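You operate a simulated robot arm through the tools that you are given. There is no shell and no other tool. Be economical: measure what you need, move in short steps, check, and stop when the job is done.

The job below is to be done with a simulated robot arm. You get a single attempt, and the scene is never put back.

TASK
Warm the vat's milk to about 36 C while stirring, then add about 40 ml of rennet.
Fine: steam lever fully open to start, shut after; stir the rennet in, then stop the stirrer; lid shut while it stirs and at the end, no milk burnt on.
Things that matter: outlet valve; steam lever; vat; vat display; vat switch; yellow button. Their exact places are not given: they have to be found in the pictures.

It is judged by the outcome, as a careful person would: the job done as asked, and still so three seconds after it is handed in. It fails if anything else is knocked over, pushed out of place, dropped, spilled or broken. Lids that push on must go on centred and level and be pressed home; caps that screw on are set level and turned clockwise until they are tight.

THE ROBOT
A 7-joint arm with a two-finger gripper, hanging from a carriage that runs on a rail from [4, 2643] to [0, -237] (x, y) and turns from -62 to 626 degrees about z. Base frame: it is fixed where the carriage stands at the start and does not move with it; the origin is on the floor, on the carriage's upright axis, x ahead of it, y to its left, z up. Lengths are in mm, angles in degrees, forces in N, time in s.
With the tool pointing down near the work surface it reaches from about 100 to 480 mm from the robot's upright axis, wherever it stands. Its first joint turns from -166.0 to 166.0 degrees. Places, roughly: outlet valve [200, -400, 700]; steam lever [300, -500, 900]; vat [500, -400, 600]; vat display [700, -600, 1200]; vat switch [300, -200, 900]; yellow button [600, -200, 1000]. Payload 1.37 kg.
The TCP is the grasp point between the finger pads, 16 mm short of the fingertips. In the tool frame z runs along the fingers and y along their closing line. The gripper opens to 92 mm. The gripper's body begins 74 mm behind the TCP.
Orientation is that of the tool frame in the base frame, as [roll, pitch, yaw] about the fixed x, y, z axes, in that order (R = Rz(yaw) Ry(pitch) Rx(roll)). With the fingers straight down and closing along the base's y, the tool's x points along the base's -x, its y along +y and its z along -z.

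THE INTERFACE
- The arm moves only by the tool step_arm. Its argument "plan" is a list of rows, each an object (a shift or turn left out is 0, a gripper value left out holds the last) with "angular": the turn, a rotation vector about the tool's x, y, z in degrees, a list of three; "travel": the shift along the tool's x, y, z in mm, a list of three; "jaw": the opening in per cent of the stroke, from 0 (shut) to 100 (fully open). In form: [{"angular": [wx, wy, wz], "travel": [tx, ty, tz], "jaw": jaw}, ...]. A call has 1 to 8 rows; each row shifts and turns the commanded pose from where the row before left it, along the tool's axes as they then stand. Rows are played at 5 a second. More than 50 mm and 8.6 degrees between two rows, or a gripper value outside its range, and nothing of the call is played. A pose out of reach is approached as far as the arm can. The call stops where the force on the tool passes 40 N (or 10 N more than at its start, if that is more) or the arm is blocked; 0.2 s more then pass. Each finger halts on what it meets, pressing with about 26 N; the grip force reading is that of the motor and also rises with nothing between the fingers. The clock runs only during rows and for 0.2 s after the last one: add rows that do not move to give the fingers time. The reply holds the time, the measured pose of the TCP, the force on the tool along the base axes, the opening and the grip force, in the units named above and with some noise, with the torque about the TCP (base axes, N m) and any sound that the robot's microphone picked up.
- Cameras (640 x 400 px; columns grow to the right, rows downward): "scene" is now at [219.2, -57, 1754.4]; the picture's right is [-0.95, -0.32, 0.00], its down [-0.29, 0.86, -0.42] and it looks along [0.13, -0.40, -0.91] (base axes); focal length 256 px, centre (320, 200). "wrist" rides on the gripper at [71, 19, -111] in the tool frame; the picture's right is [-0.26, 0.97, 0.00], its down [-0.78, -0.21, -0.59] and it looks along [-0.57, -0.15, 0.81] (tool axes); focal length 280 px, centre (320, 200).
- snapshot(camera): a new picture of that camera. It takes no simulated time.
- lift_body(by): slides the trunk up (or, below 0, down) by that many mm; the arm and the scene camera ride with it, the base frame stays. It gives what a move gives, with no picture.
- steer(legs): drives the robot by 1 to 6 legs, each [ahead, left, turn to the left] in mm, mm and degrees, along the robot's own axes; the way and the turn of a leg run together, so that a leg with both is an arc; at most 1500 mm and 180 degrees a leg. The arm and the cameras ride along, it lands a little off, and it stops where it bumps. It keeps to its track: a leg is cut to what the track allows. It gives what a move gives.
- turn_head(pan, tilt): turns the head with the scene camera to pan (to the left, within 155 degrees either way) and tilt (down, from -29 to 69), counted from straight ahead of the robot. It gives what a move gives.
- probe_pixels(camera, pixels): for up to 12 pixels [column, row] of the newest picture of that camera ("zoom" is the newest enlarged one), the place [x, y, z] in the base frame of the surface seen there, good to about 3 mm. It takes no simulated time.
- enlarge(camera, box): a new picture of the part [left, top, right, bottom] of that camera's present view, enlarged. It takes no simulated time.
- sign_off(): hands the job in; it is judged then, once.

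Keep the steps short. Do not move on a guess: measure, check each grasp and each placing, and mend mistakes. In all there are 80 turns and 60 pictures (those below and enlarged ones count). Leave the gripper open and the arm clear of the work at the hand-in unless told otherwise, and finish with a single line.

The tools are called after "Call:" by a JSON object that holds its "method" and its "body". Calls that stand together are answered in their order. step_arm: Moves the arm, as the interface text tells. Its arguments: {"type":"object","properties":{"plan":{"type":"array"}},"required":["plan"]} The other tools are called the same way: lift_body (by) slides the trunk up or down; steer (legs) drives the base; turn_head (pan, tilt) turns the head that bears the scene camera; snapshot (camera) takes a picture; probe_pixels (camera, pixels) gives the place of the surface under pixels of a picture; enlarge (camera, box) takes an enlarged picture of a part of a camera's view; sign_off () hands the job in.

At the start:

```text
time_s: 0.0
position: [216.2, -275.5, 1230.1]
orientation: [-179.9, 0.1, 179.9]
contact_force: [0.5, -1.4, -1.2]
moment: [-0.01, 0.02, 0.01]
gripper_width: 92.0
finger_force: 0.2
trunk travel left (down, up): [-574.0, 86.0]
robot x, y, heading: [1.9, -0.2, 0.0]
head pan, tilt: [-71.6, 65.1]
```

scene: 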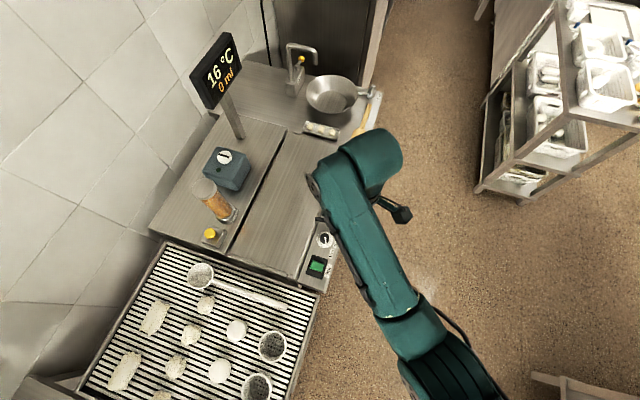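
wrist: 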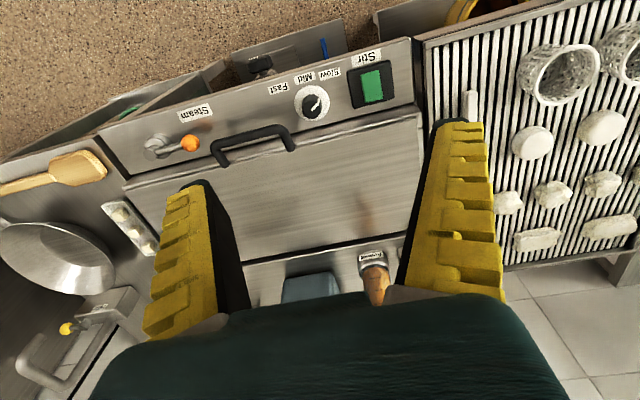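

The wrist picture shows the front panel with the steam lever (orange ball), speed knob and green Stir switch. The lid has a handle, and the yellow button is behind it. I'll zoom in on these and probe them.

Call:
{"method": "enlarge", "body": {"camera": "wrist", "box": [90, 30, 450, 255]}}

Call:
{"method": "enlarge", "body": {"camera": "scene", "box": [140, 20, 390, 300]}}

Call:
{"method": "probe_pixels", "body": {"camera": "wrist", "pixels": [[190, 143], [155, 148], [314, 101], [372, 84], [222, 150], [255, 133], [290, 140], [130, 188], [420, 115], [375, 255], [310, 285]]}}

Call:
{"method": "probe_pixels", "body": {"camera": "scene", "pixels": [[210, 233], [205, 190], [232, 213], [226, 157], [226, 175], [317, 265], [324, 240], [220, 70], [212, 242], [270, 165], [250, 200], [235, 130]]}}

```text
1.78 times, centred on (270, 142) of wrist
```

zoom: 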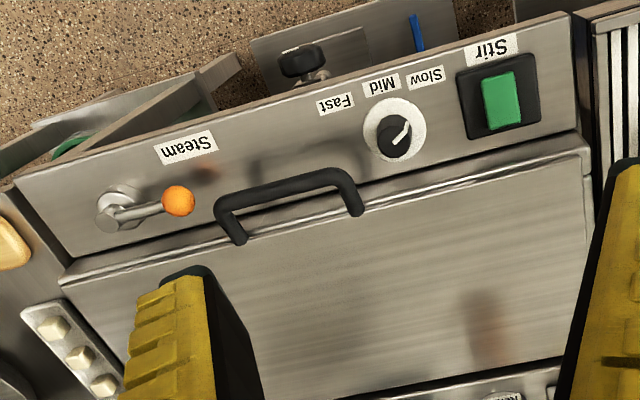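

```text
1.43 times, centred on (265, 160) of scene
```

zoom: 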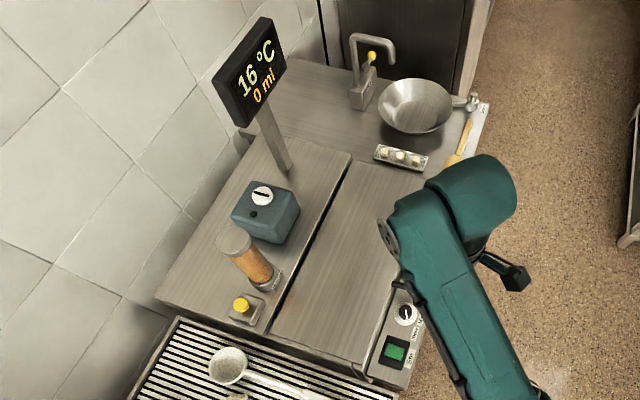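

```text
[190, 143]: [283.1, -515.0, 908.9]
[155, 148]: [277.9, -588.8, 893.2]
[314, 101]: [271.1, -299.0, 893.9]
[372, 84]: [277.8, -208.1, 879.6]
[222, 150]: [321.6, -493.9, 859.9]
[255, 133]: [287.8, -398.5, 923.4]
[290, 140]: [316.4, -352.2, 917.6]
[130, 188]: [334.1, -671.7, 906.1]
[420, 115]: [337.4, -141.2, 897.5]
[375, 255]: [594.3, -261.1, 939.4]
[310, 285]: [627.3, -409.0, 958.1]
```

```text
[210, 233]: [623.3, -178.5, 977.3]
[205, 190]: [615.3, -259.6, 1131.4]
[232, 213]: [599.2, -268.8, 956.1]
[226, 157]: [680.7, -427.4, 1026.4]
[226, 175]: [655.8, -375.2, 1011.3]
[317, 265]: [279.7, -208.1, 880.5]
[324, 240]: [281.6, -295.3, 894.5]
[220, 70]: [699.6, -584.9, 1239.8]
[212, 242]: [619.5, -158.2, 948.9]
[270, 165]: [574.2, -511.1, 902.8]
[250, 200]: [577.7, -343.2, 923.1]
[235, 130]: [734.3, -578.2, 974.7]
```

Next I'll check the outlet valve and the speed knob close up.

Call:
{"method": "enlarge", "body": {"camera": "wrist", "box": [200, 20, 400, 145]}}

Call:
{"method": "probe_pixels", "body": {"camera": "wrist", "pixels": [[259, 64], [268, 74], [325, 47], [382, 73], [363, 95], [372, 97], [187, 143], [170, 148], [157, 141], [240, 90], [100, 140]]}}

```text
3.20 times, centred on (300, 82) of wrist
```

zoom: 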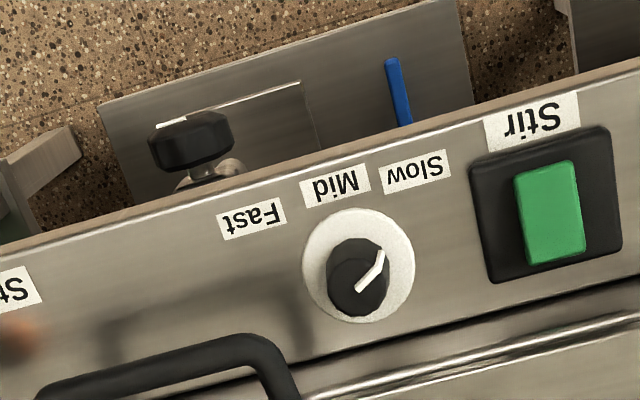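

```text
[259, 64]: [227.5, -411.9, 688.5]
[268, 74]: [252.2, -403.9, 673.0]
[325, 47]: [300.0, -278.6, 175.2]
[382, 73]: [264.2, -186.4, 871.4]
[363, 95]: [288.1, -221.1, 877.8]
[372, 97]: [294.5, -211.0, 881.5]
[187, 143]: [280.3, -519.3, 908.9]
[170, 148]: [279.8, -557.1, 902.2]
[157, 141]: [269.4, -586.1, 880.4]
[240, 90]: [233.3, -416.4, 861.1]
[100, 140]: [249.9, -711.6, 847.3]
```

The speed knob points at Slow, and the temperature reads 16 C with 0 ml added. The controls are 200–600 mm to the robot's right, so I'll drive along the rail. Then I'll turn the head to look at the valve and panel.

Call:
{"method": "steer", "body": {"legs": [[0, -215, 0]]}}

Call:
{"method": "turn_head", "body": {"pan": -60, "tilt": 60}}

Call:
{"method": "snapshot", "body": {"camera": "scene"}}

Call:
{"method": "snapshot", "body": {"camera": "wrist"}}

```text
time_s: 1.7
position: [216.4, -490.2, 1229.9]
orientation: [-180.0, 0.0, 179.9]
contact_force: [-0.6, -0.3, -0.2]
moment: [-0.02, -0.01, 0.02]
gripper_width: 92.1
finger_force: 0.0
trunk travel left (down, up): [-574.0, 86.0]
robot x, y, heading: [0.7, -214.0, 0.2]
head pan, tilt: [-71.6, 65.1]
```

```text
time_s: 2.4
position: [216.3, -489.7, 1228.7]
orientation: [-179.9, 0.0, 179.9]
contact_force: [0.0, -0.4, -0.3]
moment: [-0.01, 0.0, -0.01]
gripper_width: 91.8
finger_force: 0.0
trunk travel left (down, up): [-574.0, 86.0]
robot x, y, heading: [-0.1, -215.7, -0.2]
head pan, tilt: [-60.0, 60.0]
```

```text
54 pictures are left
```

scene: 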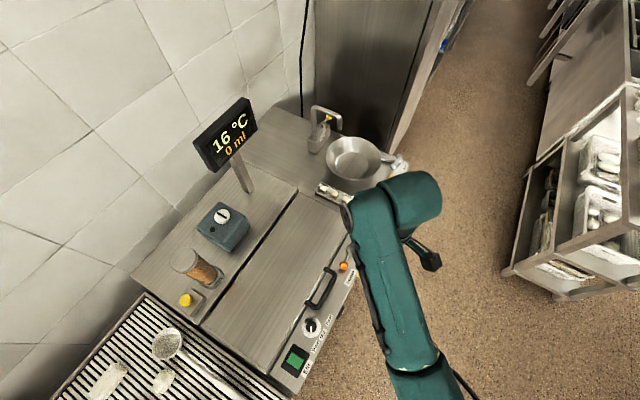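

```text
53 pictures are left
```

wrist: 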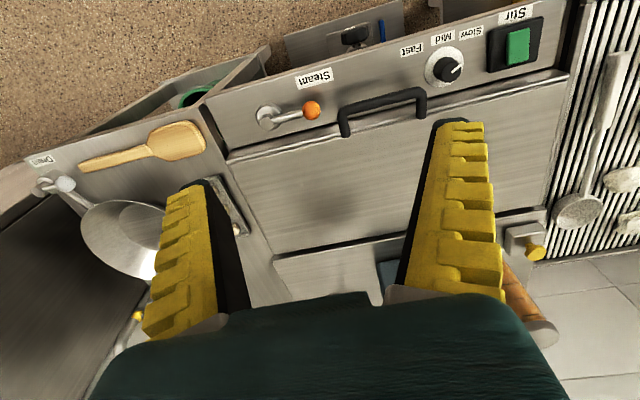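

I can't see the valve from above, so I'll move the wrist in front of the panel, towards (100, -412, 1000), to view it.

Call:
{"method": "step_arm", "body": {"plan": [{"travel": [40, 20, 20]}, {"travel": [40, 20, 20]}, {"travel": [36, 20, 20]}, {"travel": [0, 18, 45]}, {"travel": [0, 0, 45]}, {"travel": [0, 0, 45]}, {"travel": [0, 0, 40]}]}}

Call:
{"method": "snapshot", "body": {"camera": "wrist"}}

```text
time_s: 4.0
position: [99.4, -412.9, 994.3]
orientation: [-179.9, 0.1, -179.9]
contact_force: [0.3, -0.3, -0.3]
moment: [0.01, 0.01, 0.0]
gripper_width: 92.2
finger_force: 0.0
trunk travel left (down, up): [-574.0, 86.0]
robot x, y, heading: [-4.0, -215.0, -0.1]
head pan, tilt: [-60.0, 60.0]
```

```text
52 pictures are left
```

wrist: 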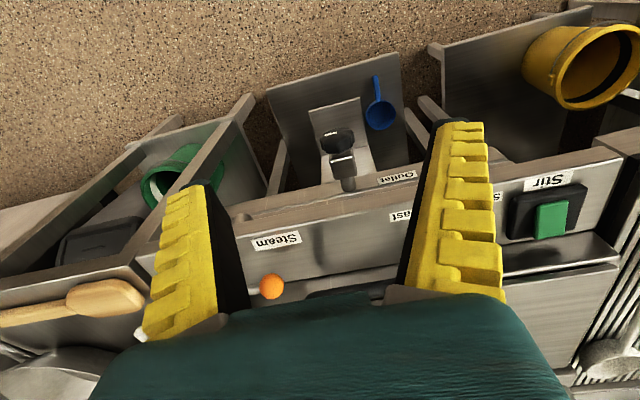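

Call:
{"method": "enlarge", "body": {"camera": "wrist", "box": [260, 60, 440, 220]}}

Call:
{"method": "probe_pixels", "body": {"camera": "wrist", "pixels": [[337, 140], [342, 158], [343, 180], [390, 180], [340, 110], [548, 215], [540, 240]]}}

```text
2.50 times, centred on (350, 140) of wrist
```

zoom: 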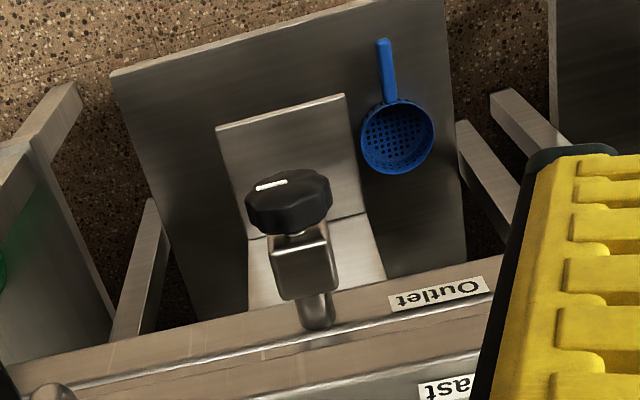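

```text
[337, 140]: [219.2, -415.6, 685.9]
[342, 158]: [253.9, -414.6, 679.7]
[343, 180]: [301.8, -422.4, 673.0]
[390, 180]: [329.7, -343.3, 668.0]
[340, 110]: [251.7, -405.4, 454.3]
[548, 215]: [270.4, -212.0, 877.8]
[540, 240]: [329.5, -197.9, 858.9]
```

Call:
{"method": "enlarge", "body": {"camera": "wrist", "box": [315, 115, 375, 200]}}

Call:
{"method": "enlarge", "body": {"camera": "wrist", "box": [490, 160, 630, 260]}}

```text
4.71 times, centred on (345, 158) of wrist
```

zoom: 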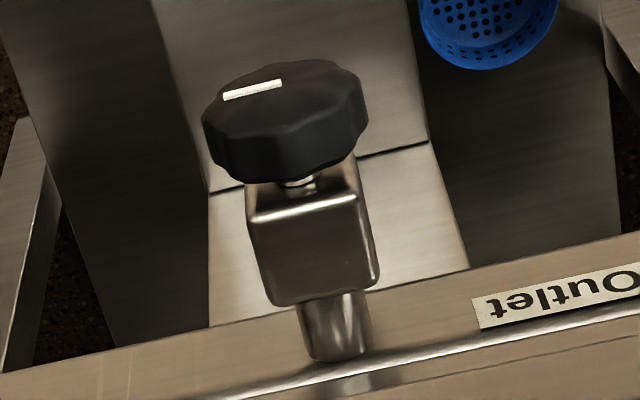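

```text
4.00 times, centred on (560, 210) of wrist
```

zoom: 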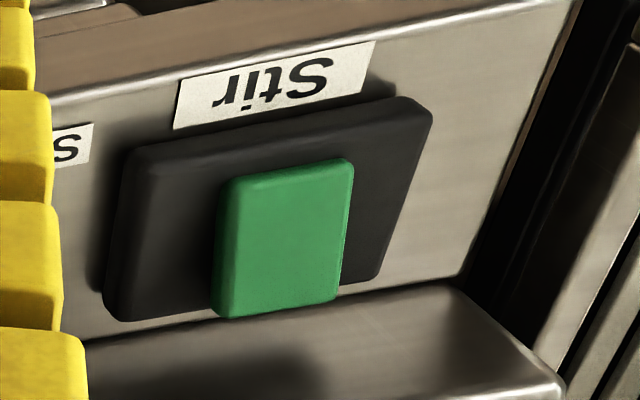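

The valve knob sits crosswise and nothing leaks, so I'll leave it alone. Next I'll measure the panel and rocker slope around the switch.

Call:
{"method": "probe_pixels", "body": {"camera": "zoom", "pixels": [[250, 190], [325, 175], [285, 240], [240, 300], [325, 285], [290, 170], [280, 290], [200, 170], [160, 290], [460, 150], [420, 260], [60, 250]]}}

Call:
{"method": "step_arm", "body": {"plan": [{"travel": [-40, 25, -10], "jaw": 0}, {"travel": [-40, 45, 0]}, {"travel": [-40, 45, 0]}, {"travel": [-40, 45, 0]}, {"travel": [-15, 44, 0]}, {}]}}

Call:
{"method": "snapshot", "body": {"camera": "wrist"}}

```text
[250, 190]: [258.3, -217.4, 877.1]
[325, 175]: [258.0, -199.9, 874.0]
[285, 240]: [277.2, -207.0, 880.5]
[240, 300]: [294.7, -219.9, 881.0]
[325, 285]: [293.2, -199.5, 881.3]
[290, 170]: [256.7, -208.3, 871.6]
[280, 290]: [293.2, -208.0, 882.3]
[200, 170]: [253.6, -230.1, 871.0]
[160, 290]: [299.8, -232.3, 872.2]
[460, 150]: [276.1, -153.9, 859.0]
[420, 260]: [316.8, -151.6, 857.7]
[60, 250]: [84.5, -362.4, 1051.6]
```

```text
refused: row 2 steps farther than a row can; nothing moved
```

```text
48 pictures are left
```

wrist: 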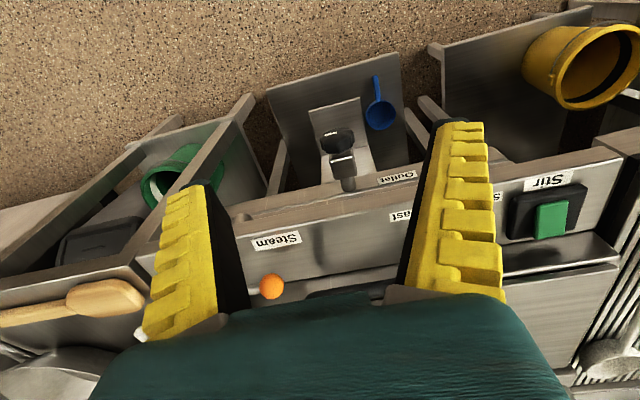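

The rocker is raised at the back (x≈293, z≈882) and its front is down. I'll press its back end with closed fingers, first moving above (292, -208, 960).

Call:
{"method": "step_arm", "body": {"plan": [{"travel": [-25, 40, 0], "jaw": 0}, {"travel": [-25, 40, 0]}, {"travel": [-30, 38, 0]}, {"travel": [-35, 30, 0]}, {"travel": [-35, 30, 0]}, {"travel": [-42, 27, 10]}, {"travel": [0, 0, 30]}, {}]}}

Call:
{"method": "snapshot", "body": {"camera": "wrist"}}

```text
refused: row 6 steps farther than a row can; nothing moved
```

```text
47 pictures are left
```

wrist: 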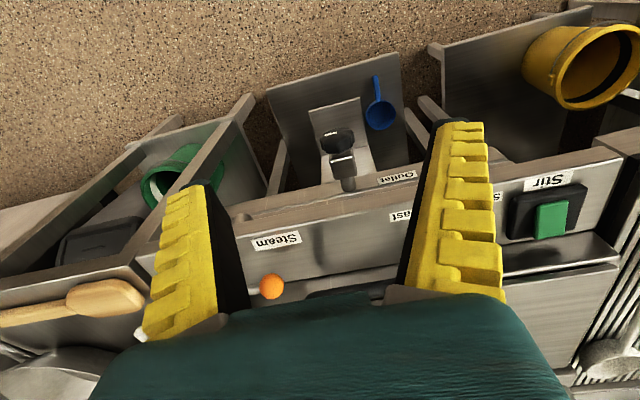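

The last row went 1 mm over the limit, so nothing moved. I'll resend it with shorter rows and no picture.

Call:
{"method": "step_arm", "body": {"plan": [{"travel": [-28, 35, 0], "jaw": 0}, {"travel": [-32, 35, 0]}, {"travel": [-33, 34, 0]}, {"travel": [-33, 34, 0]}, {"travel": [-33, 34, 0]}, {"travel": [-34, 33, 0]}, {"travel": [0, 0, 35]}, {}]}}

```text
time_s: 5.8
position: [292.8, -205.9, 960.1]
orientation: [-179.9, 0.0, -180.0]
contact_force: [-0.7, -0.1, 0.1]
moment: [0.01, 0.01, -0.02]
gripper_width: 0.0
finger_force: 26.4
trunk travel left (down, up): [-574.0, 86.0]
robot x, y, heading: [-2.6, -215.4, 0.1]
head pan, tilt: [-60.0, 60.0]
```

Pressing the rocker: down to just above it, then in small steps.

Call:
{"method": "step_arm", "body": {"plan": [{"travel": [0, -2, 40]}, {"travel": [0, 0, 18]}, {"travel": [0, 0, 5]}, {"travel": [0, 0, 4]}, {"travel": [0, 0, 3]}]}}

Call:
{"method": "enlarge", "body": {"camera": "wrist", "box": [200, 80, 480, 300]}}

```text
time_s: 7.0
position: [296.2, -207.7, 890.5]
orientation: [-180.0, 0.5, -180.0]
contact_force: [-1.9, 0.3, 22.5]
moment: [0.02, 0.23, -0.01]
gripper_width: 5.8
finger_force: 28.2
trunk travel left (down, up): [-574.0, 86.0]
robot x, y, heading: [-1.7, -212.5, -0.1]
head pan, tilt: [-60.0, 60.0]
```

```text
1.82 times, centred on (340, 190) of wrist
```

zoom: 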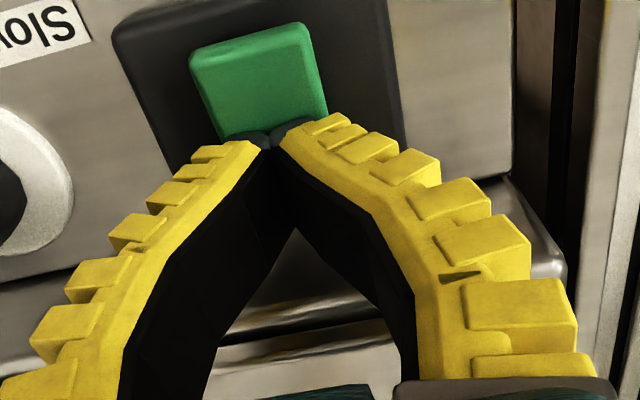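

There's 22 N of contact. I'll lift off and check the rocker.

Call:
{"method": "step_arm", "body": {"plan": [{"travel": [0, 0, -30]}, {"travel": [0, 0, -30]}, {"travel": [0, -20, -30]}]}}

Call:
{"method": "enlarge", "body": {"camera": "scene", "box": [150, 80, 370, 390]}}

Call:
{"method": "snapshot", "body": {"camera": "wrist"}}

```text
time_s: 7.8
position: [289.7, -229.3, 979.8]
orientation: [-180.0, 0.0, -180.0]
contact_force: [0.2, 0.8, -0.1]
moment: [0.0, -0.01, 0.02]
gripper_width: 0.2
finger_force: 27.8
trunk travel left (down, up): [-574.0, 86.0]
robot x, y, heading: [-0.5, -212.3, -0.0]
head pan, tilt: [-60.0, 60.0]
```

```text
1.29 times, centred on (260, 235) of scene
```

zoom: 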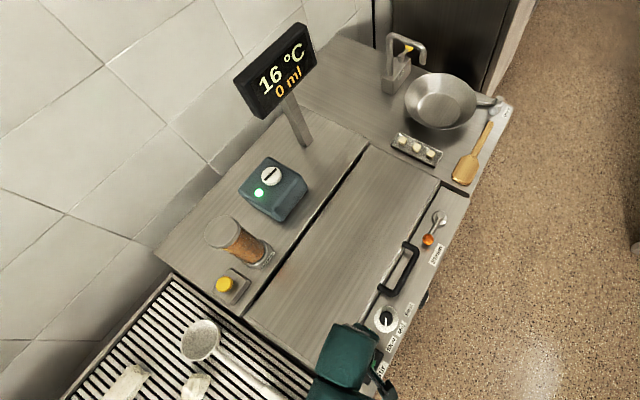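

```text
44 pictures are left
```

wrist: 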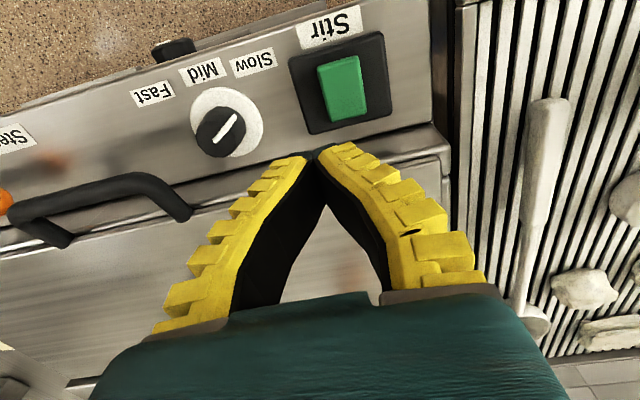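

The green lamp on the motor box is lit and the rocker is tipped back, so it's stirring with the lid shut. Now I'll move above the steam lever ball (283, -515) and turn the tool 45°.

Call:
{"method": "step_arm", "body": {"plan": [{"travel": [0, -48, 0], "jaw": 60}, {"travel": [1, -48, 0]}, {"travel": [1, -48, 0]}, {"travel": [1, -48, 0]}, {"travel": [1, -48, 0]}, {"travel": [1, -46, 0]}, {"angular": [0, 0, 8]}, {"angular": [0, 0, 8]}]}}

Call:
{"method": "step_arm", "body": {"plan": [{"angular": [0, 0, 8]}, {"angular": [0, 0, 8]}, {"angular": [0, 0, 8]}, {"angular": [0, 0, 5]}, {}]}}

Call:
{"method": "snapshot", "body": {"camera": "wrist"}}

Call:
{"method": "enlarge", "body": {"camera": "scene", "box": [200, 80, 420, 390]}}

```text
time_s: 9.6
position: [287.6, -514.5, 977.7]
orientation: [-179.9, 0.0, 163.9]
contact_force: [-0.1, -0.1, 1.3]
moment: [0.0, 0.0, -0.04]
gripper_width: 57.9
finger_force: 1.5
trunk travel left (down, up): [-574.0, 86.0]
robot x, y, heading: [-0.3, -214.9, 0.2]
head pan, tilt: [-60.0, 60.0]
```

```text
time_s: 10.8
position: [287.6, -514.2, 977.9]
orientation: [-180.0, 0.2, 134.8]
contact_force: [0.0, -0.1, 0.2]
moment: [0.0, -0.03, 0.0]
gripper_width: 58.0
finger_force: 1.4
trunk travel left (down, up): [-574.0, 86.0]
robot x, y, heading: [5.0, -214.4, -0.1]
head pan, tilt: [-60.0, 60.0]
```

```text
43 pictures are left
```

wrist: 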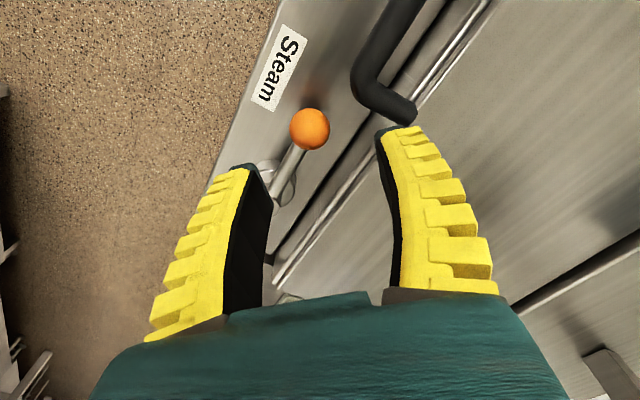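

```text
1.29 times, centred on (310, 235) of scene
```

zoom: 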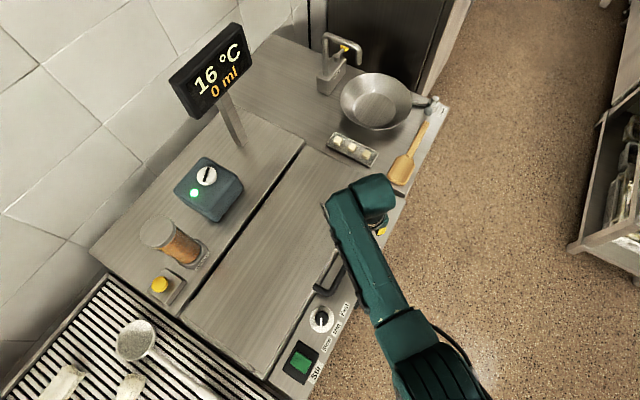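

Measuring the ball, the pivot and the lid edges from here.

Call:
{"method": "probe_pixels", "body": {"camera": "wrist", "pixels": [[310, 128], [297, 128], [323, 128], [310, 115], [290, 160], [268, 170], [285, 190], [410, 112], [340, 190], [318, 190], [375, 140], [240, 150]]}}

```text
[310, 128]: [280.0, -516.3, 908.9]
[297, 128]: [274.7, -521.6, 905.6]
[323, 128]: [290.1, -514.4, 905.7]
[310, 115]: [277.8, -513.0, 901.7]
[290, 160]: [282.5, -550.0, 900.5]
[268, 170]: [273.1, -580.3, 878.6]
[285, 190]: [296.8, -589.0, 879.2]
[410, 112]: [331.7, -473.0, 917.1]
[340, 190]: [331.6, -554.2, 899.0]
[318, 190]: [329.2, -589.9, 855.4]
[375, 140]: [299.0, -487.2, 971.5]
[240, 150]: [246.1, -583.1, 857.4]
```

The ball centre is about (281, -516, 897) with radius about 12, and the pivot is about (281, -589). At 45° a finger would hit the rod. I'll turn another 45° so the fingers close across the lever, and narrow the jaw.

Call:
{"method": "step_arm", "body": {"plan": [{"angular": [0, 0, 8], "jaw": 48}, {"angular": [0, 0, 8]}, {"angular": [0, 0, 8]}, {"angular": [0, 0, 8]}, {"angular": [0, 0, 8]}, {"angular": [0, 0, 5]}, {"travel": [-2, -7, 20]}, {}]}}

Call:
{"method": "snapshot", "body": {"camera": "wrist"}}

```text
time_s: 12.6
position: [281.1, -515.6, 959.0]
orientation: [179.9, 0.1, 90.1]
contact_force: [0.3, -0.7, -0.4]
moment: [0.0, 0.01, -0.02]
gripper_width: 47.2
finger_force: 2.0
trunk travel left (down, up): [-574.0, 86.0]
robot x, y, heading: [0.1, -216.7, -0.0]
head pan, tilt: [-60.0, 60.0]
```

```text
41 pictures are left
```

wrist: 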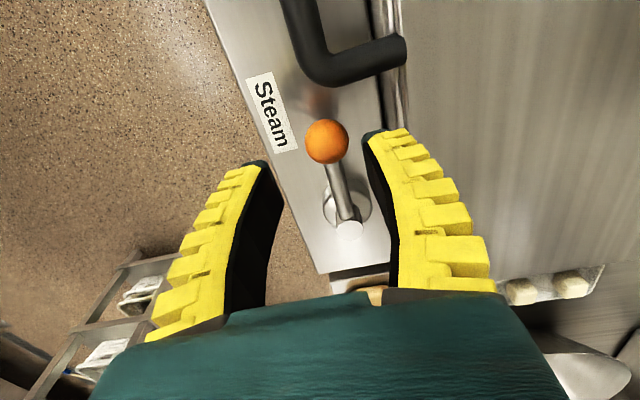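

The fingers straddle the ball and clear the handle and lid edge. Descending to z≈897 and closing on it.

Call:
{"method": "step_arm", "body": {"plan": [{"travel": [0, 0, 30]}, {"travel": [0, 0, 20]}, {"travel": [0, 0, 11]}, {"jaw": 10}, {}, {}]}}

Call:
{"method": "snapshot", "body": {"camera": "wrist"}}

```text
time_s: 14.0
position: [283.0, -515.0, 897.4]
orientation: [179.9, 0.1, 90.0]
contact_force: [0.9, 0.9, -0.1]
moment: [-0.37, -0.01, 0.06]
gripper_width: 24.9
finger_force: 27.7
trunk travel left (down, up): [-574.0, 86.0]
robot x, y, heading: [-4.7, -212.1, 0.0]
head pan, tilt: [-60.0, 60.0]
```

```text
40 pictures are left
```

wrist: 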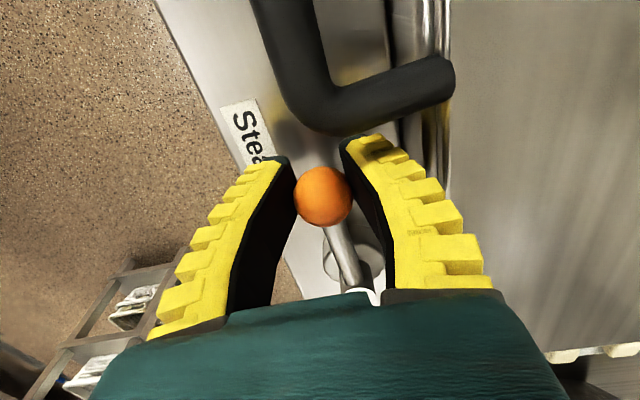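

The ball is gripped at 24.9 mm. I'll test turning the lever toward the front (-x) by two 8° arc steps about the pivot.

Call:
{"method": "step_arm", "body": {"plan": [{"travel": [-0.7, -10.2, 0], "angular": [0, 0, -8]}, {"travel": [-0.7, -10.2, 0], "angular": [0, 0, -8]}]}}

```text
time_s: 14.6
position: [259.8, -520.0, 897.7]
orientation: [180.0, 0.1, 106.1]
contact_force: [-0.4, -3.5, -3.2]
moment: [-0.04, -0.05, -0.08]
gripper_width: 23.7
finger_force: 28.1
trunk travel left (down, up): [-574.0, 86.0]
robot x, y, heading: [-0.2, -215.3, 0.0]
head pan, tilt: [-60.0, 60.0]
```

It moves freely and the ball is still held. Continuing the arc.

Call:
{"method": "step_arm", "body": {"plan": [{"travel": [-0.7, -10.2, 0], "angular": [0, 0, -8]}, {"travel": [-0.7, -10.2, 0], "angular": [0, 0, -8]}, {"travel": [-0.7, -10.2, 0], "angular": [0, 0, -8]}, {"travel": [-0.7, -10.2, 0], "angular": [0, 0, -8]}, {"travel": [-0.7, -10.2, 0], "angular": [0, 0, -8]}]}}

Call:
{"method": "snapshot", "body": {"camera": "wrist"}}

Call:
{"method": "enlarge", "body": {"camera": "scene", "box": [140, 60, 300, 160]}}

```text
time_s: 15.8
position: [220.0, -547.7, 896.7]
orientation: [-179.9, 0.0, 146.2]
contact_force: [0.2, -2.5, -6.2]
moment: [0.08, 0.02, -0.11]
gripper_width: 22.5
finger_force: 28.1
trunk travel left (down, up): [-574.0, 86.0]
robot x, y, heading: [-0.2, -212.0, -0.2]
head pan, tilt: [-60.0, 60.0]
```

```text
39 pictures are left
```

wrist: 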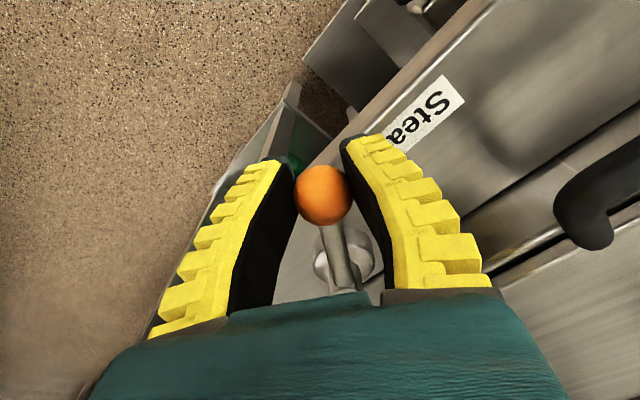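

```text
4.00 times, centred on (220, 110) of scene
```

zoom: 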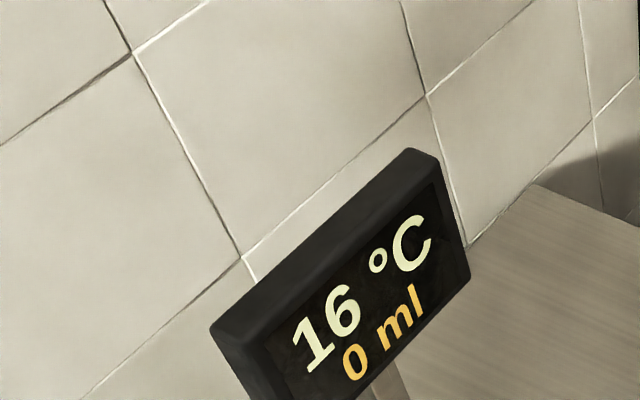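

The lever is at about 56° and following. Continuing until it stops.

Call:
{"method": "step_arm", "body": {"plan": [{"travel": [-0.7, -10.2, 0], "angular": [0, 0, -8]}, {"travel": [-0.7, -10.2, 0], "angular": [0, 0, -8]}, {"travel": [-0.7, -10.2, 0], "angular": [0, 0, -8]}, {"travel": [-0.7, -10.2, 0], "angular": [0, 0, -8]}]}}

Call:
{"method": "snapshot", "body": {"camera": "wrist"}}

```text
time_s: 16.8
position: [205.9, -587.2, 895.8]
orientation: [180.0, -0.1, 178.2]
contact_force: [-7.0, 1.3, -4.0]
moment: [-0.01, 0.15, -0.03]
gripper_width: 23.1
finger_force: 28.3
trunk travel left (down, up): [-574.0, 86.0]
robot x, y, heading: [4.0, -218.4, -0.2]
head pan, tilt: [-60.0, 60.0]
```

```text
37 pictures are left
```

wrist: 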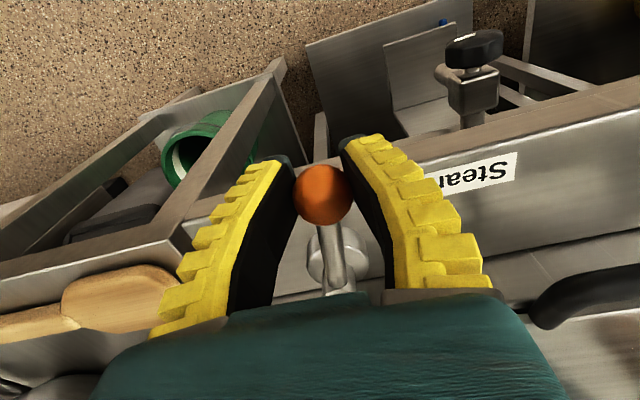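

The lever is at about 88°. I'll nudge further to feel for the stop.

Call:
{"method": "step_arm", "body": {"plan": [{"travel": [-0.4, -5.1, 0], "angular": [0, 0, -4]}, {"travel": [-0.4, -5.1, 0], "angular": [0, 0, -4]}]}}

Call:
{"method": "enlarge", "body": {"camera": "scene", "box": [140, 60, 300, 160]}}

Call:
{"method": "snapshot", "body": {"camera": "wrist"}}

```text
time_s: 17.4
position: [209.2, -596.5, 896.9]
orientation: [-180.0, 0.2, -174.0]
contact_force: [1.8, 0.7, -15.4]
moment: [0.05, -0.06, 0.04]
gripper_width: 19.3
finger_force: 28.2
trunk travel left (down, up): [-574.0, 86.0]
robot x, y, heading: [1.7, -215.2, 0.1]
head pan, tilt: [-60.0, 60.0]
```

```text
4.00 times, centred on (220, 110) of scene
```

zoom: 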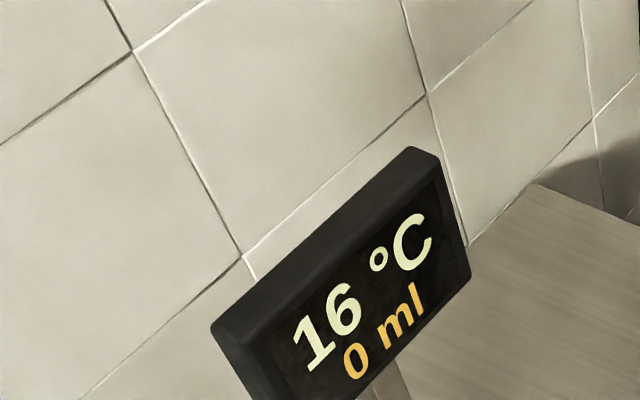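

```text
35 pictures are left
```

wrist: 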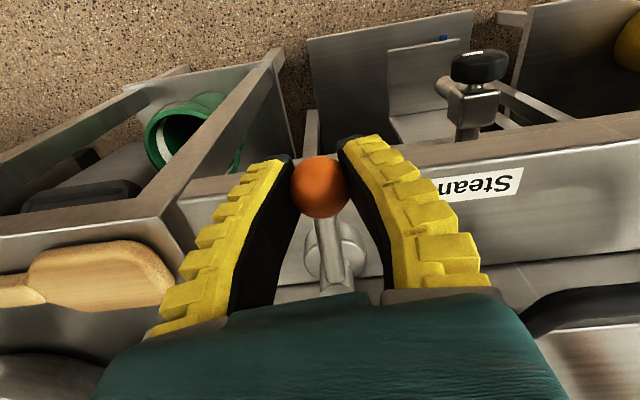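

The grip width dropped to 19 mm and the force rose, so the lever is at its 90° stop, fully open. I'll release the ball, stay straddling it, wait and read the temperature.

Call:
{"method": "step_arm", "body": {"plan": [{"jaw": 40, "angular": [0, 0, 6]}, {"travel": [0, 6, 0]}, {}, {}, {}, {}, {}, {}]}}

Call:
{"method": "enlarge", "body": {"camera": "scene", "box": [140, 60, 440, 260]}}

Call:
{"method": "snapshot", "body": {"camera": "wrist"}}

```text
time_s: 19.2
position: [208.1, -591.0, 897.8]
orientation: [-179.8, 0.0, -180.0]
contact_force: [0.0, -0.2, -0.6]
moment: [-0.02, -0.02, -0.04]
gripper_width: 40.4
finger_force: 2.6
trunk travel left (down, up): [-574.0, 86.0]
robot x, y, heading: [-0.0, -212.9, 0.1]
head pan, tilt: [-60.0, 60.0]
```

```text
2.00 times, centred on (290, 160) of scene
```

zoom: 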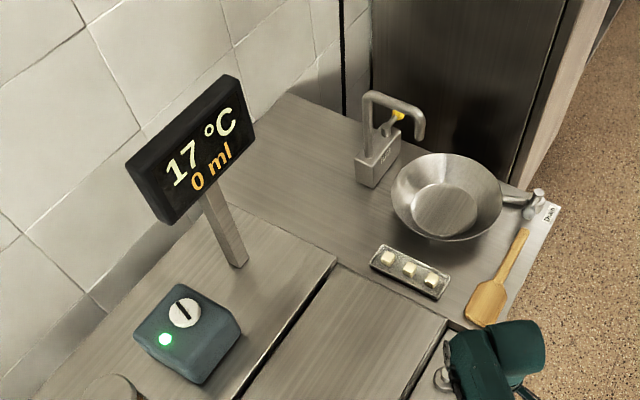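

```text
33 pictures are left
```

wrist: 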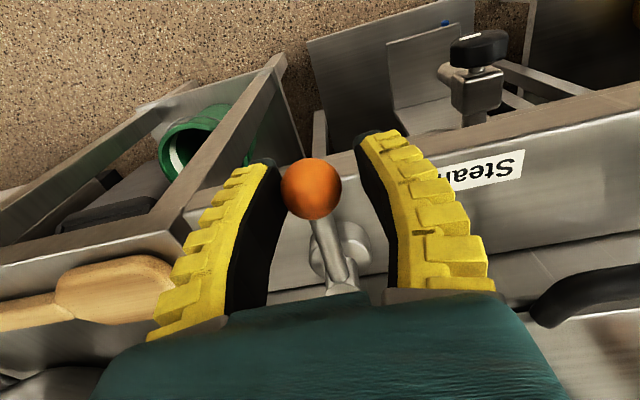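

It reads 17 C and is rising slowly. The ball leans a little beyond 90°, so I'll push it further with the right finger to be sure it is on the stop.

Call:
{"method": "step_arm", "body": {"plan": [{"travel": [0, -10, 0]}, {"travel": [0, -6, 0]}, {"travel": [-1, -4, 0]}, {"travel": [-1, -4, 0]}, {"travel": [-1, -3, 0]}, {}]}}

Call:
{"method": "snapshot", "body": {"camera": "wrist"}}

```text
time_s: 20.6
position: [208.9, -608.5, 896.4]
orientation: [179.7, -0.1, 179.9]
contact_force: [-0.2, 12.7, -4.8]
moment: [-0.14, 0.04, -0.01]
gripper_width: 48.0
finger_force: 8.0
out of reach, approached as far as the arm can: row 4
trunk travel left (down, up): [-574.0, 86.0]
robot x, y, heading: [1.7, -210.9, 0.2]
head pan, tilt: [-60.0, 60.0]
```

```text
32 pictures are left
```

wrist: 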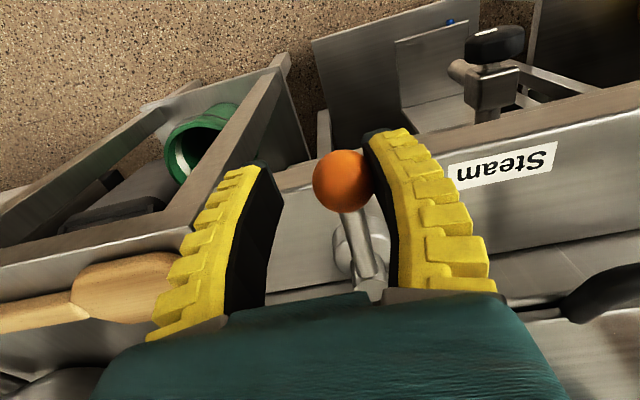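

Pushing meets a firm stop at 12.7 N, so the steam is fully open. I'll recentre around the ball and wait.

Call:
{"method": "step_arm", "body": {"plan": [{"travel": [1, 10, 0], "jaw": 43}, {"travel": [0, 3, 0]}, {}, {}, {}, {}, {}, {}]}}

Call:
{"method": "step_arm", "body": {"plan": [{}, {}, {}, {}, {}, {}, {}, {}]}}

Call:
{"method": "enlarge", "body": {"camera": "scene", "box": [140, 60, 440, 260]}}

```text
time_s: 22.4
position: [210.4, -601.4, 897.3]
orientation: [-179.9, 0.0, -180.0]
contact_force: [-0.7, -0.1, 0.4]
moment: [0.0, 0.02, -0.03]
gripper_width: 43.2
finger_force: 2.4
trunk travel left (down, up): [-574.0, 86.0]
robot x, y, heading: [-1.3, -214.2, 0.1]
head pan, tilt: [-60.0, 60.0]
```

```text
time_s: 24.2
position: [210.0, -601.0, 898.3]
orientation: [-179.9, 0.1, 180.0]
contact_force: [0.6, -0.5, -0.3]
moment: [0.04, 0.01, 0.0]
gripper_width: 42.9
finger_force: 2.0
trunk travel left (down, up): [-574.0, 86.0]
robot x, y, heading: [1.4, -214.1, 0.3]
head pan, tilt: [-60.0, 60.0]
```

```text
2.00 times, centred on (290, 160) of scene
```

zoom: 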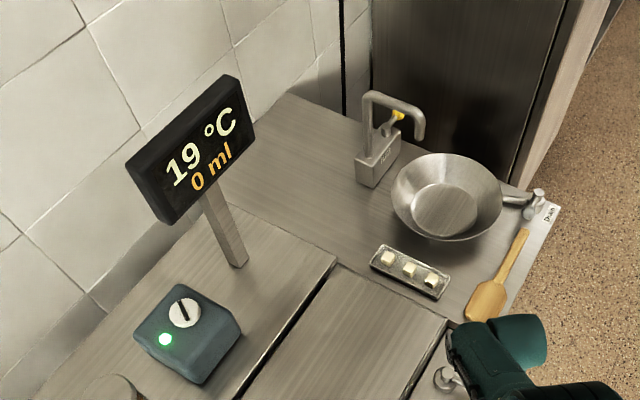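

19 C at 24 s, so roughly 0.45 C per second. I'll wait about 11 s more.

Call:
{"method": "step_arm", "body": {"plan": [{"travel": [0, 3, 0]}, {}, {}, {}, {}, {}, {}, {}]}}

Call:
{"method": "step_arm", "body": {"plan": [{}, {}, {}, {}, {}, {}, {}, {}]}}

Call:
{"method": "step_arm", "body": {"plan": [{}, {}, {}, {}, {}, {}, {}, {}]}}

Call:
{"method": "step_arm", "body": {"plan": [{}, {}, {}, {}, {}, {}, {}, {}]}}

Call:
{"method": "step_arm", "body": {"plan": [{}, {}, {}, {}, {}, {}, {}, {}]}}

Call:
{"method": "step_arm", "body": {"plan": [{}, {}, {}, {}, {}, {}, {}, {}]}}

Call:
{"method": "enlarge", "body": {"camera": "scene", "box": [140, 60, 440, 260]}}

Call:
{"method": "snapshot", "body": {"camera": "wrist"}}

```text
time_s: 26.0
position: [210.2, -598.1, 897.3]
orientation: [-179.9, 0.1, -180.0]
contact_force: [-0.5, -0.6, -1.3]
moment: [-0.02, -0.04, 0.0]
gripper_width: 42.9
finger_force: 2.4
trunk travel left (down, up): [-574.0, 86.0]
robot x, y, heading: [1.9, -214.2, -0.0]
head pan, tilt: [-60.0, 60.0]
```

```text
time_s: 27.8
position: [211.6, -598.0, 897.6]
orientation: [-179.9, 0.2, -180.0]
contact_force: [0.4, 0.4, 0.6]
moment: [0.02, -0.03, 0.0]
gripper_width: 42.8
finger_force: 2.2
trunk travel left (down, up): [-574.0, 86.0]
robot x, y, heading: [-0.6, -212.5, -0.1]
head pan, tilt: [-60.0, 60.0]
```

```text
time_s: 29.6
position: [210.3, -599.1, 897.7]
orientation: [-179.9, 0.1, -180.0]
contact_force: [0.0, -0.3, -0.1]
moment: [-0.01, 0.0, 0.01]
gripper_width: 43.1
finger_force: 2.5
trunk travel left (down, up): [-574.0, 86.0]
robot x, y, heading: [6.4, -215.8, 0.2]
head pan, tilt: [-60.0, 60.0]
```

```text
time_s: 31.4
position: [210.9, -597.4, 897.5]
orientation: [-179.9, 0.1, -180.0]
contact_force: [0.0, -1.1, 0.5]
moment: [-0.01, 0.01, 0.0]
gripper_width: 42.6
finger_force: 2.3
trunk travel left (down, up): [-574.0, 86.0]
robot x, y, heading: [-0.8, -212.7, -0.1]
head pan, tilt: [-60.0, 60.0]
```

```text
time_s: 33.2
position: [209.7, -598.2, 898.2]
orientation: [-179.9, 0.2, -180.0]
contact_force: [0.3, 0.0, 0.2]
moment: [-0.04, 0.0, 0.0]
gripper_width: 42.9
finger_force: 2.0
trunk travel left (down, up): [-574.0, 86.0]
robot x, y, heading: [2.0, -216.1, -0.0]
head pan, tilt: [-60.0, 60.0]
```

```text
time_s: 35.0
position: [209.6, -599.5, 897.0]
orientation: [-180.0, 0.1, 179.9]
contact_force: [0.4, -0.4, -0.5]
moment: [0.0, -0.01, -0.01]
gripper_width: 42.9
finger_force: 2.0
trunk travel left (down, up): [-574.0, 86.0]
robot x, y, heading: [0.1, -215.7, -0.1]
head pan, tilt: [-60.0, 60.0]
```

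```text
2.00 times, centred on (290, 160) of scene
```

zoom: 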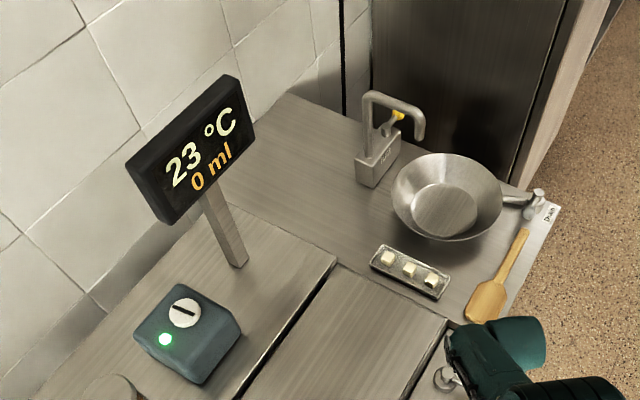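

```text
29 pictures are left
```

wrist: 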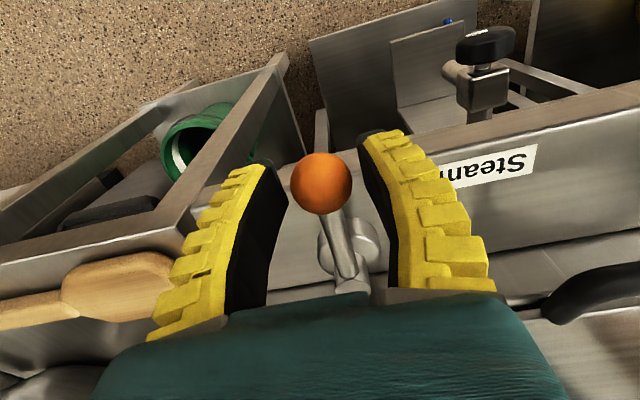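

23 C at 35 s, about 0.38 C per second. I'll wait about 20 s more.

Call:
{"method": "step_arm", "body": {"plan": [{}, {}, {}, {}, {}, {}, {}, {}]}}

Call:
{"method": "step_arm", "body": {"plan": [{}, {}, {}, {}, {}, {}, {}, {}]}}

Call:
{"method": "step_arm", "body": {"plan": [{}, {}, {}, {}, {}, {}, {}, {}]}}

Call:
{"method": "step_arm", "body": {"plan": [{}, {}, {}, {}, {}, {}, {}, {}]}}

Call:
{"method": "step_arm", "body": {"plan": [{}, {}, {}, {}, {}, {}, {}, {}]}}

Call:
{"method": "step_arm", "body": {"plan": [{}, {}, {}, {}, {}, {}, {}, {}]}}

Call:
{"method": "step_arm", "body": {"plan": [{}, {}, {}, {}, {}, {}, {}, {}]}}

Call:
{"method": "step_arm", "body": {"plan": [{}, {}, {}, {}, {}, {}, {}, {}]}}

Call:
{"method": "step_arm", "body": {"plan": [{}, {}, {}, {}, {}, {}, {}, {}]}}

Call:
{"method": "step_arm", "body": {"plan": [{}, {}, {}, {}, {}, {}, {}, {}]}}

Call:
{"method": "step_arm", "body": {"plan": [{}, {}, {}, {}, {}, {}, {}, {}]}}

Call:
{"method": "enlarge", "body": {"camera": "scene", "box": [140, 60, 440, 260]}}

```text
time_s: 36.8
position: [210.3, -598.2, 897.6]
orientation: [-179.8, 0.1, 180.0]
contact_force: [-0.1, -0.1, 0.5]
moment: [0.05, -0.03, -0.03]
gripper_width: 42.9
finger_force: 2.4
trunk travel left (down, up): [-574.0, 86.0]
robot x, y, heading: [-2.5, -216.8, 0.0]
head pan, tilt: [-60.0, 60.0]
```

```text
time_s: 38.6
position: [210.8, -599.6, 897.7]
orientation: [-179.9, 0.1, -180.0]
contact_force: [0.0, -0.6, -0.2]
moment: [0.01, 0.0, 0.0]
gripper_width: 43.1
finger_force: 2.2
trunk travel left (down, up): [-574.0, 86.0]
robot x, y, heading: [-3.1, -214.6, -0.2]
head pan, tilt: [-60.0, 60.0]
```

```text
time_s: 40.4
position: [209.8, -598.4, 898.3]
orientation: [-179.9, 0.1, -180.0]
contact_force: [0.8, -0.8, -0.1]
moment: [-0.01, -0.01, 0.0]
gripper_width: 42.8
finger_force: 2.2
trunk travel left (down, up): [-574.0, 86.0]
robot x, y, heading: [2.5, -213.5, 0.1]
head pan, tilt: [-60.0, 60.0]
```

```text
time_s: 42.2
position: [210.4, -599.1, 897.9]
orientation: [-179.9, 0.1, -179.9]
contact_force: [0.4, 0.3, -0.4]
moment: [0.0, -0.03, 0.0]
gripper_width: 42.7
finger_force: 2.2
trunk travel left (down, up): [-574.0, 86.0]
robot x, y, heading: [3.7, -219.1, -0.0]
head pan, tilt: [-60.0, 60.0]
```

```text
time_s: 44.0
position: [210.1, -597.9, 898.0]
orientation: [180.0, 0.2, 180.0]
contact_force: [0.2, 0.5, -0.1]
moment: [-0.04, -0.02, 0.02]
gripper_width: 42.9
finger_force: 2.7
trunk travel left (down, up): [-574.0, 86.0]
robot x, y, heading: [-3.9, -214.9, -0.1]
head pan, tilt: [-60.0, 60.0]
```

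```text
time_s: 45.8
position: [209.5, -598.2, 897.9]
orientation: [-179.9, 0.1, 180.0]
contact_force: [0.1, 0.0, -0.1]
moment: [0.03, -0.01, 0.01]
gripper_width: 43.0
finger_force: 2.8
trunk travel left (down, up): [-574.0, 86.0]
robot x, y, heading: [-2.5, -212.6, 0.1]
head pan, tilt: [-60.0, 60.0]
```

```text
time_s: 47.6
position: [211.1, -597.8, 897.4]
orientation: [-179.9, 0.0, -180.0]
contact_force: [0.0, 0.1, 0.1]
moment: [0.02, -0.01, 0.02]
gripper_width: 42.9
finger_force: 2.4
trunk travel left (down, up): [-574.0, 86.0]
robot x, y, heading: [1.1, -217.2, 0.0]
head pan, tilt: [-60.0, 60.0]
```

```text
time_s: 49.4
position: [210.5, -597.8, 897.7]
orientation: [-179.9, 0.1, 179.9]
contact_force: [0.6, 0.0, 0.4]
moment: [-0.05, 0.02, 0.02]
gripper_width: 43.0
finger_force: 2.2
trunk travel left (down, up): [-574.0, 86.0]
robot x, y, heading: [-1.2, -214.0, 0.0]
head pan, tilt: [-60.0, 60.0]
```

```text
time_s: 51.2
position: [210.0, -598.2, 897.8]
orientation: [-179.9, 0.1, 179.9]
contact_force: [0.1, 0.7, 0.0]
moment: [0.02, -0.01, 0.0]
gripper_width: 43.1
finger_force: 2.3
trunk travel left (down, up): [-574.0, 86.0]
robot x, y, heading: [0.4, -213.2, -0.1]
head pan, tilt: [-60.0, 60.0]
```

```text
time_s: 53.0
position: [211.0, -598.8, 898.0]
orientation: [-179.9, 0.2, 179.9]
contact_force: [1.0, -0.3, -1.0]
moment: [-0.01, 0.02, 0.0]
gripper_width: 43.0
finger_force: 2.5
trunk travel left (down, up): [-574.0, 86.0]
robot x, y, heading: [0.5, -213.4, -0.3]
head pan, tilt: [-60.0, 60.0]
```

```text
time_s: 54.8
position: [210.8, -598.4, 897.8]
orientation: [-179.8, 0.1, 180.0]
contact_force: [-0.1, 0.1, -1.0]
moment: [-0.02, 0.03, -0.03]
gripper_width: 42.9
finger_force: 2.8
trunk travel left (down, up): [-574.0, 86.0]
robot x, y, heading: [2.7, -214.4, -0.2]
head pan, tilt: [-60.0, 60.0]
```

```text
2.00 times, centred on (290, 160) of scene
```

zoom: 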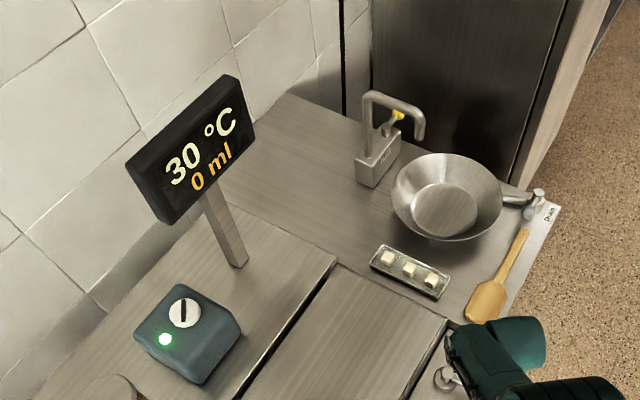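

30 C at 55 s, so 36 C is due near 71 s. I'll wait to about 65 s and read again.

Call:
{"method": "step_arm", "body": {"plan": [{}, {}, {}, {}, {}, {}, {}, {}]}}

Call:
{"method": "step_arm", "body": {"plan": [{}, {}, {}, {}, {}, {}, {}, {}]}}

Call:
{"method": "step_arm", "body": {"plan": [{}, {}, {}, {}, {}, {}, {}, {}]}}

Call:
{"method": "step_arm", "body": {"plan": [{}, {}, {}, {}, {}, {}, {}, {}]}}

Call:
{"method": "step_arm", "body": {"plan": [{}, {}, {}, {}, {}, {}, {}, {}]}}

Call:
{"method": "step_arm", "body": {"plan": [{"travel": [0, 1, 0], "jaw": 35}, {}, {}, {}, {}, {}, {}, {}]}}

Call:
{"method": "enlarge", "body": {"camera": "scene", "box": [140, 60, 440, 260]}}

```text
time_s: 56.6
position: [210.2, -598.2, 898.0]
orientation: [-179.9, 0.2, 180.0]
contact_force: [0.0, 0.0, -1.2]
moment: [-0.02, 0.01, 0.0]
gripper_width: 42.9
finger_force: 2.4
trunk travel left (down, up): [-574.0, 86.0]
robot x, y, heading: [-2.4, -216.3, -0.1]
head pan, tilt: [-60.0, 60.0]
```

```text
time_s: 58.4
position: [210.6, -596.9, 898.0]
orientation: [-179.9, 0.1, 179.9]
contact_force: [-0.5, -0.5, 0.3]
moment: [-0.01, -0.01, 0.03]
gripper_width: 43.0
finger_force: 2.0
trunk travel left (down, up): [-574.0, 86.0]
robot x, y, heading: [-0.8, -212.8, -0.0]
head pan, tilt: [-60.0, 60.0]
```

```text
time_s: 60.2
position: [210.1, -597.6, 898.6]
orientation: [-179.9, 0.1, -180.0]
contact_force: [0.0, -0.5, 0.6]
moment: [0.04, -0.06, 0.0]
gripper_width: 42.8
finger_force: 2.0
trunk travel left (down, up): [-574.0, 86.0]
robot x, y, heading: [-1.0, -216.4, -0.1]
head pan, tilt: [-60.0, 60.0]
```

```text
time_s: 62.0
position: [209.6, -599.2, 898.4]
orientation: [-179.9, 0.1, -180.0]
contact_force: [0.4, -0.5, -0.2]
moment: [-0.02, -0.03, -0.02]
gripper_width: 43.0
finger_force: 2.6
trunk travel left (down, up): [-574.0, 86.0]
robot x, y, heading: [0.5, -214.6, 0.2]
head pan, tilt: [-60.0, 60.0]
```

```text
time_s: 63.8
position: [210.6, -598.7, 897.9]
orientation: [-180.0, 0.1, 179.9]
contact_force: [0.0, -0.3, -0.2]
moment: [0.01, 0.0, -0.04]
gripper_width: 42.5
finger_force: 1.8
trunk travel left (down, up): [-574.0, 86.0]
robot x, y, heading: [-3.4, -208.4, 0.1]
head pan, tilt: [-60.0, 60.0]
```

```text
time_s: 65.6
position: [209.6, -596.8, 897.9]
orientation: [-179.9, 0.0, 180.0]
contact_force: [-0.6, 0.0, -0.3]
moment: [0.0, 0.05, -0.03]
gripper_width: 36.0
finger_force: 2.9
trunk travel left (down, up): [-574.0, 86.0]
robot x, y, heading: [-1.0, -213.7, -0.1]
head pan, tilt: [-60.0, 60.0]
```

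```text
2.00 times, centred on (290, 160) of scene
```

zoom: 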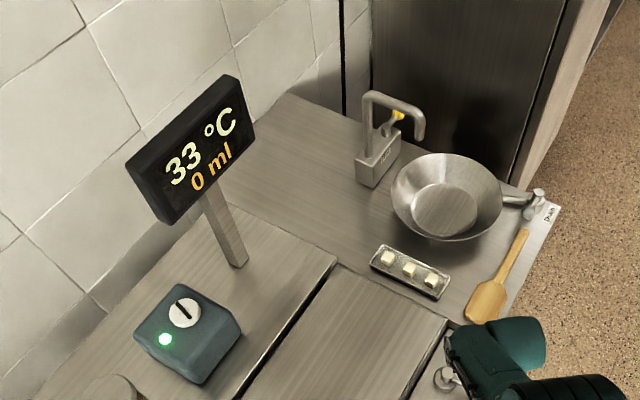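

33 C at 65.6 s, about 0.33 C per second. I'll wait two more beats, gripping the ball in the second, then read again.

Call:
{"method": "step_arm", "body": {"plan": [{}, {}, {}, {}, {}, {}, {}, {}]}}

Call:
{"method": "step_arm", "body": {"plan": [{}, {}, {}, {}, {"jaw": 10}, {}, {}, {}]}}

Call:
{"method": "enlarge", "body": {"camera": "scene", "box": [180, 80, 280, 160]}}

```text
time_s: 67.4
position: [210.9, -597.6, 898.5]
orientation: [-179.9, 0.1, 180.0]
contact_force: [0.0, -0.2, -0.1]
moment: [0.0, 0.0, 0.01]
gripper_width: 35.9
finger_force: 2.2
trunk travel left (down, up): [-574.0, 86.0]
robot x, y, heading: [-1.4, -211.3, -0.4]
head pan, tilt: [-60.0, 60.0]
```

```text
time_s: 69.2
position: [208.7, -597.4, 899.4]
orientation: [179.9, 0.0, -180.0]
contact_force: [-2.4, -1.0, -5.1]
moment: [-0.03, 0.08, -0.11]
gripper_width: 21.8
finger_force: 28.1
trunk travel left (down, up): [-574.0, 86.0]
robot x, y, heading: [0.2, -214.5, -0.1]
head pan, tilt: [-60.0, 60.0]
```

```text
5.00 times, centred on (230, 120) of scene
```

zoom: 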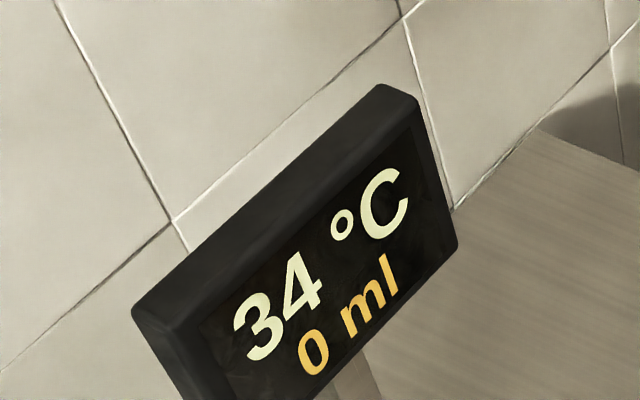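

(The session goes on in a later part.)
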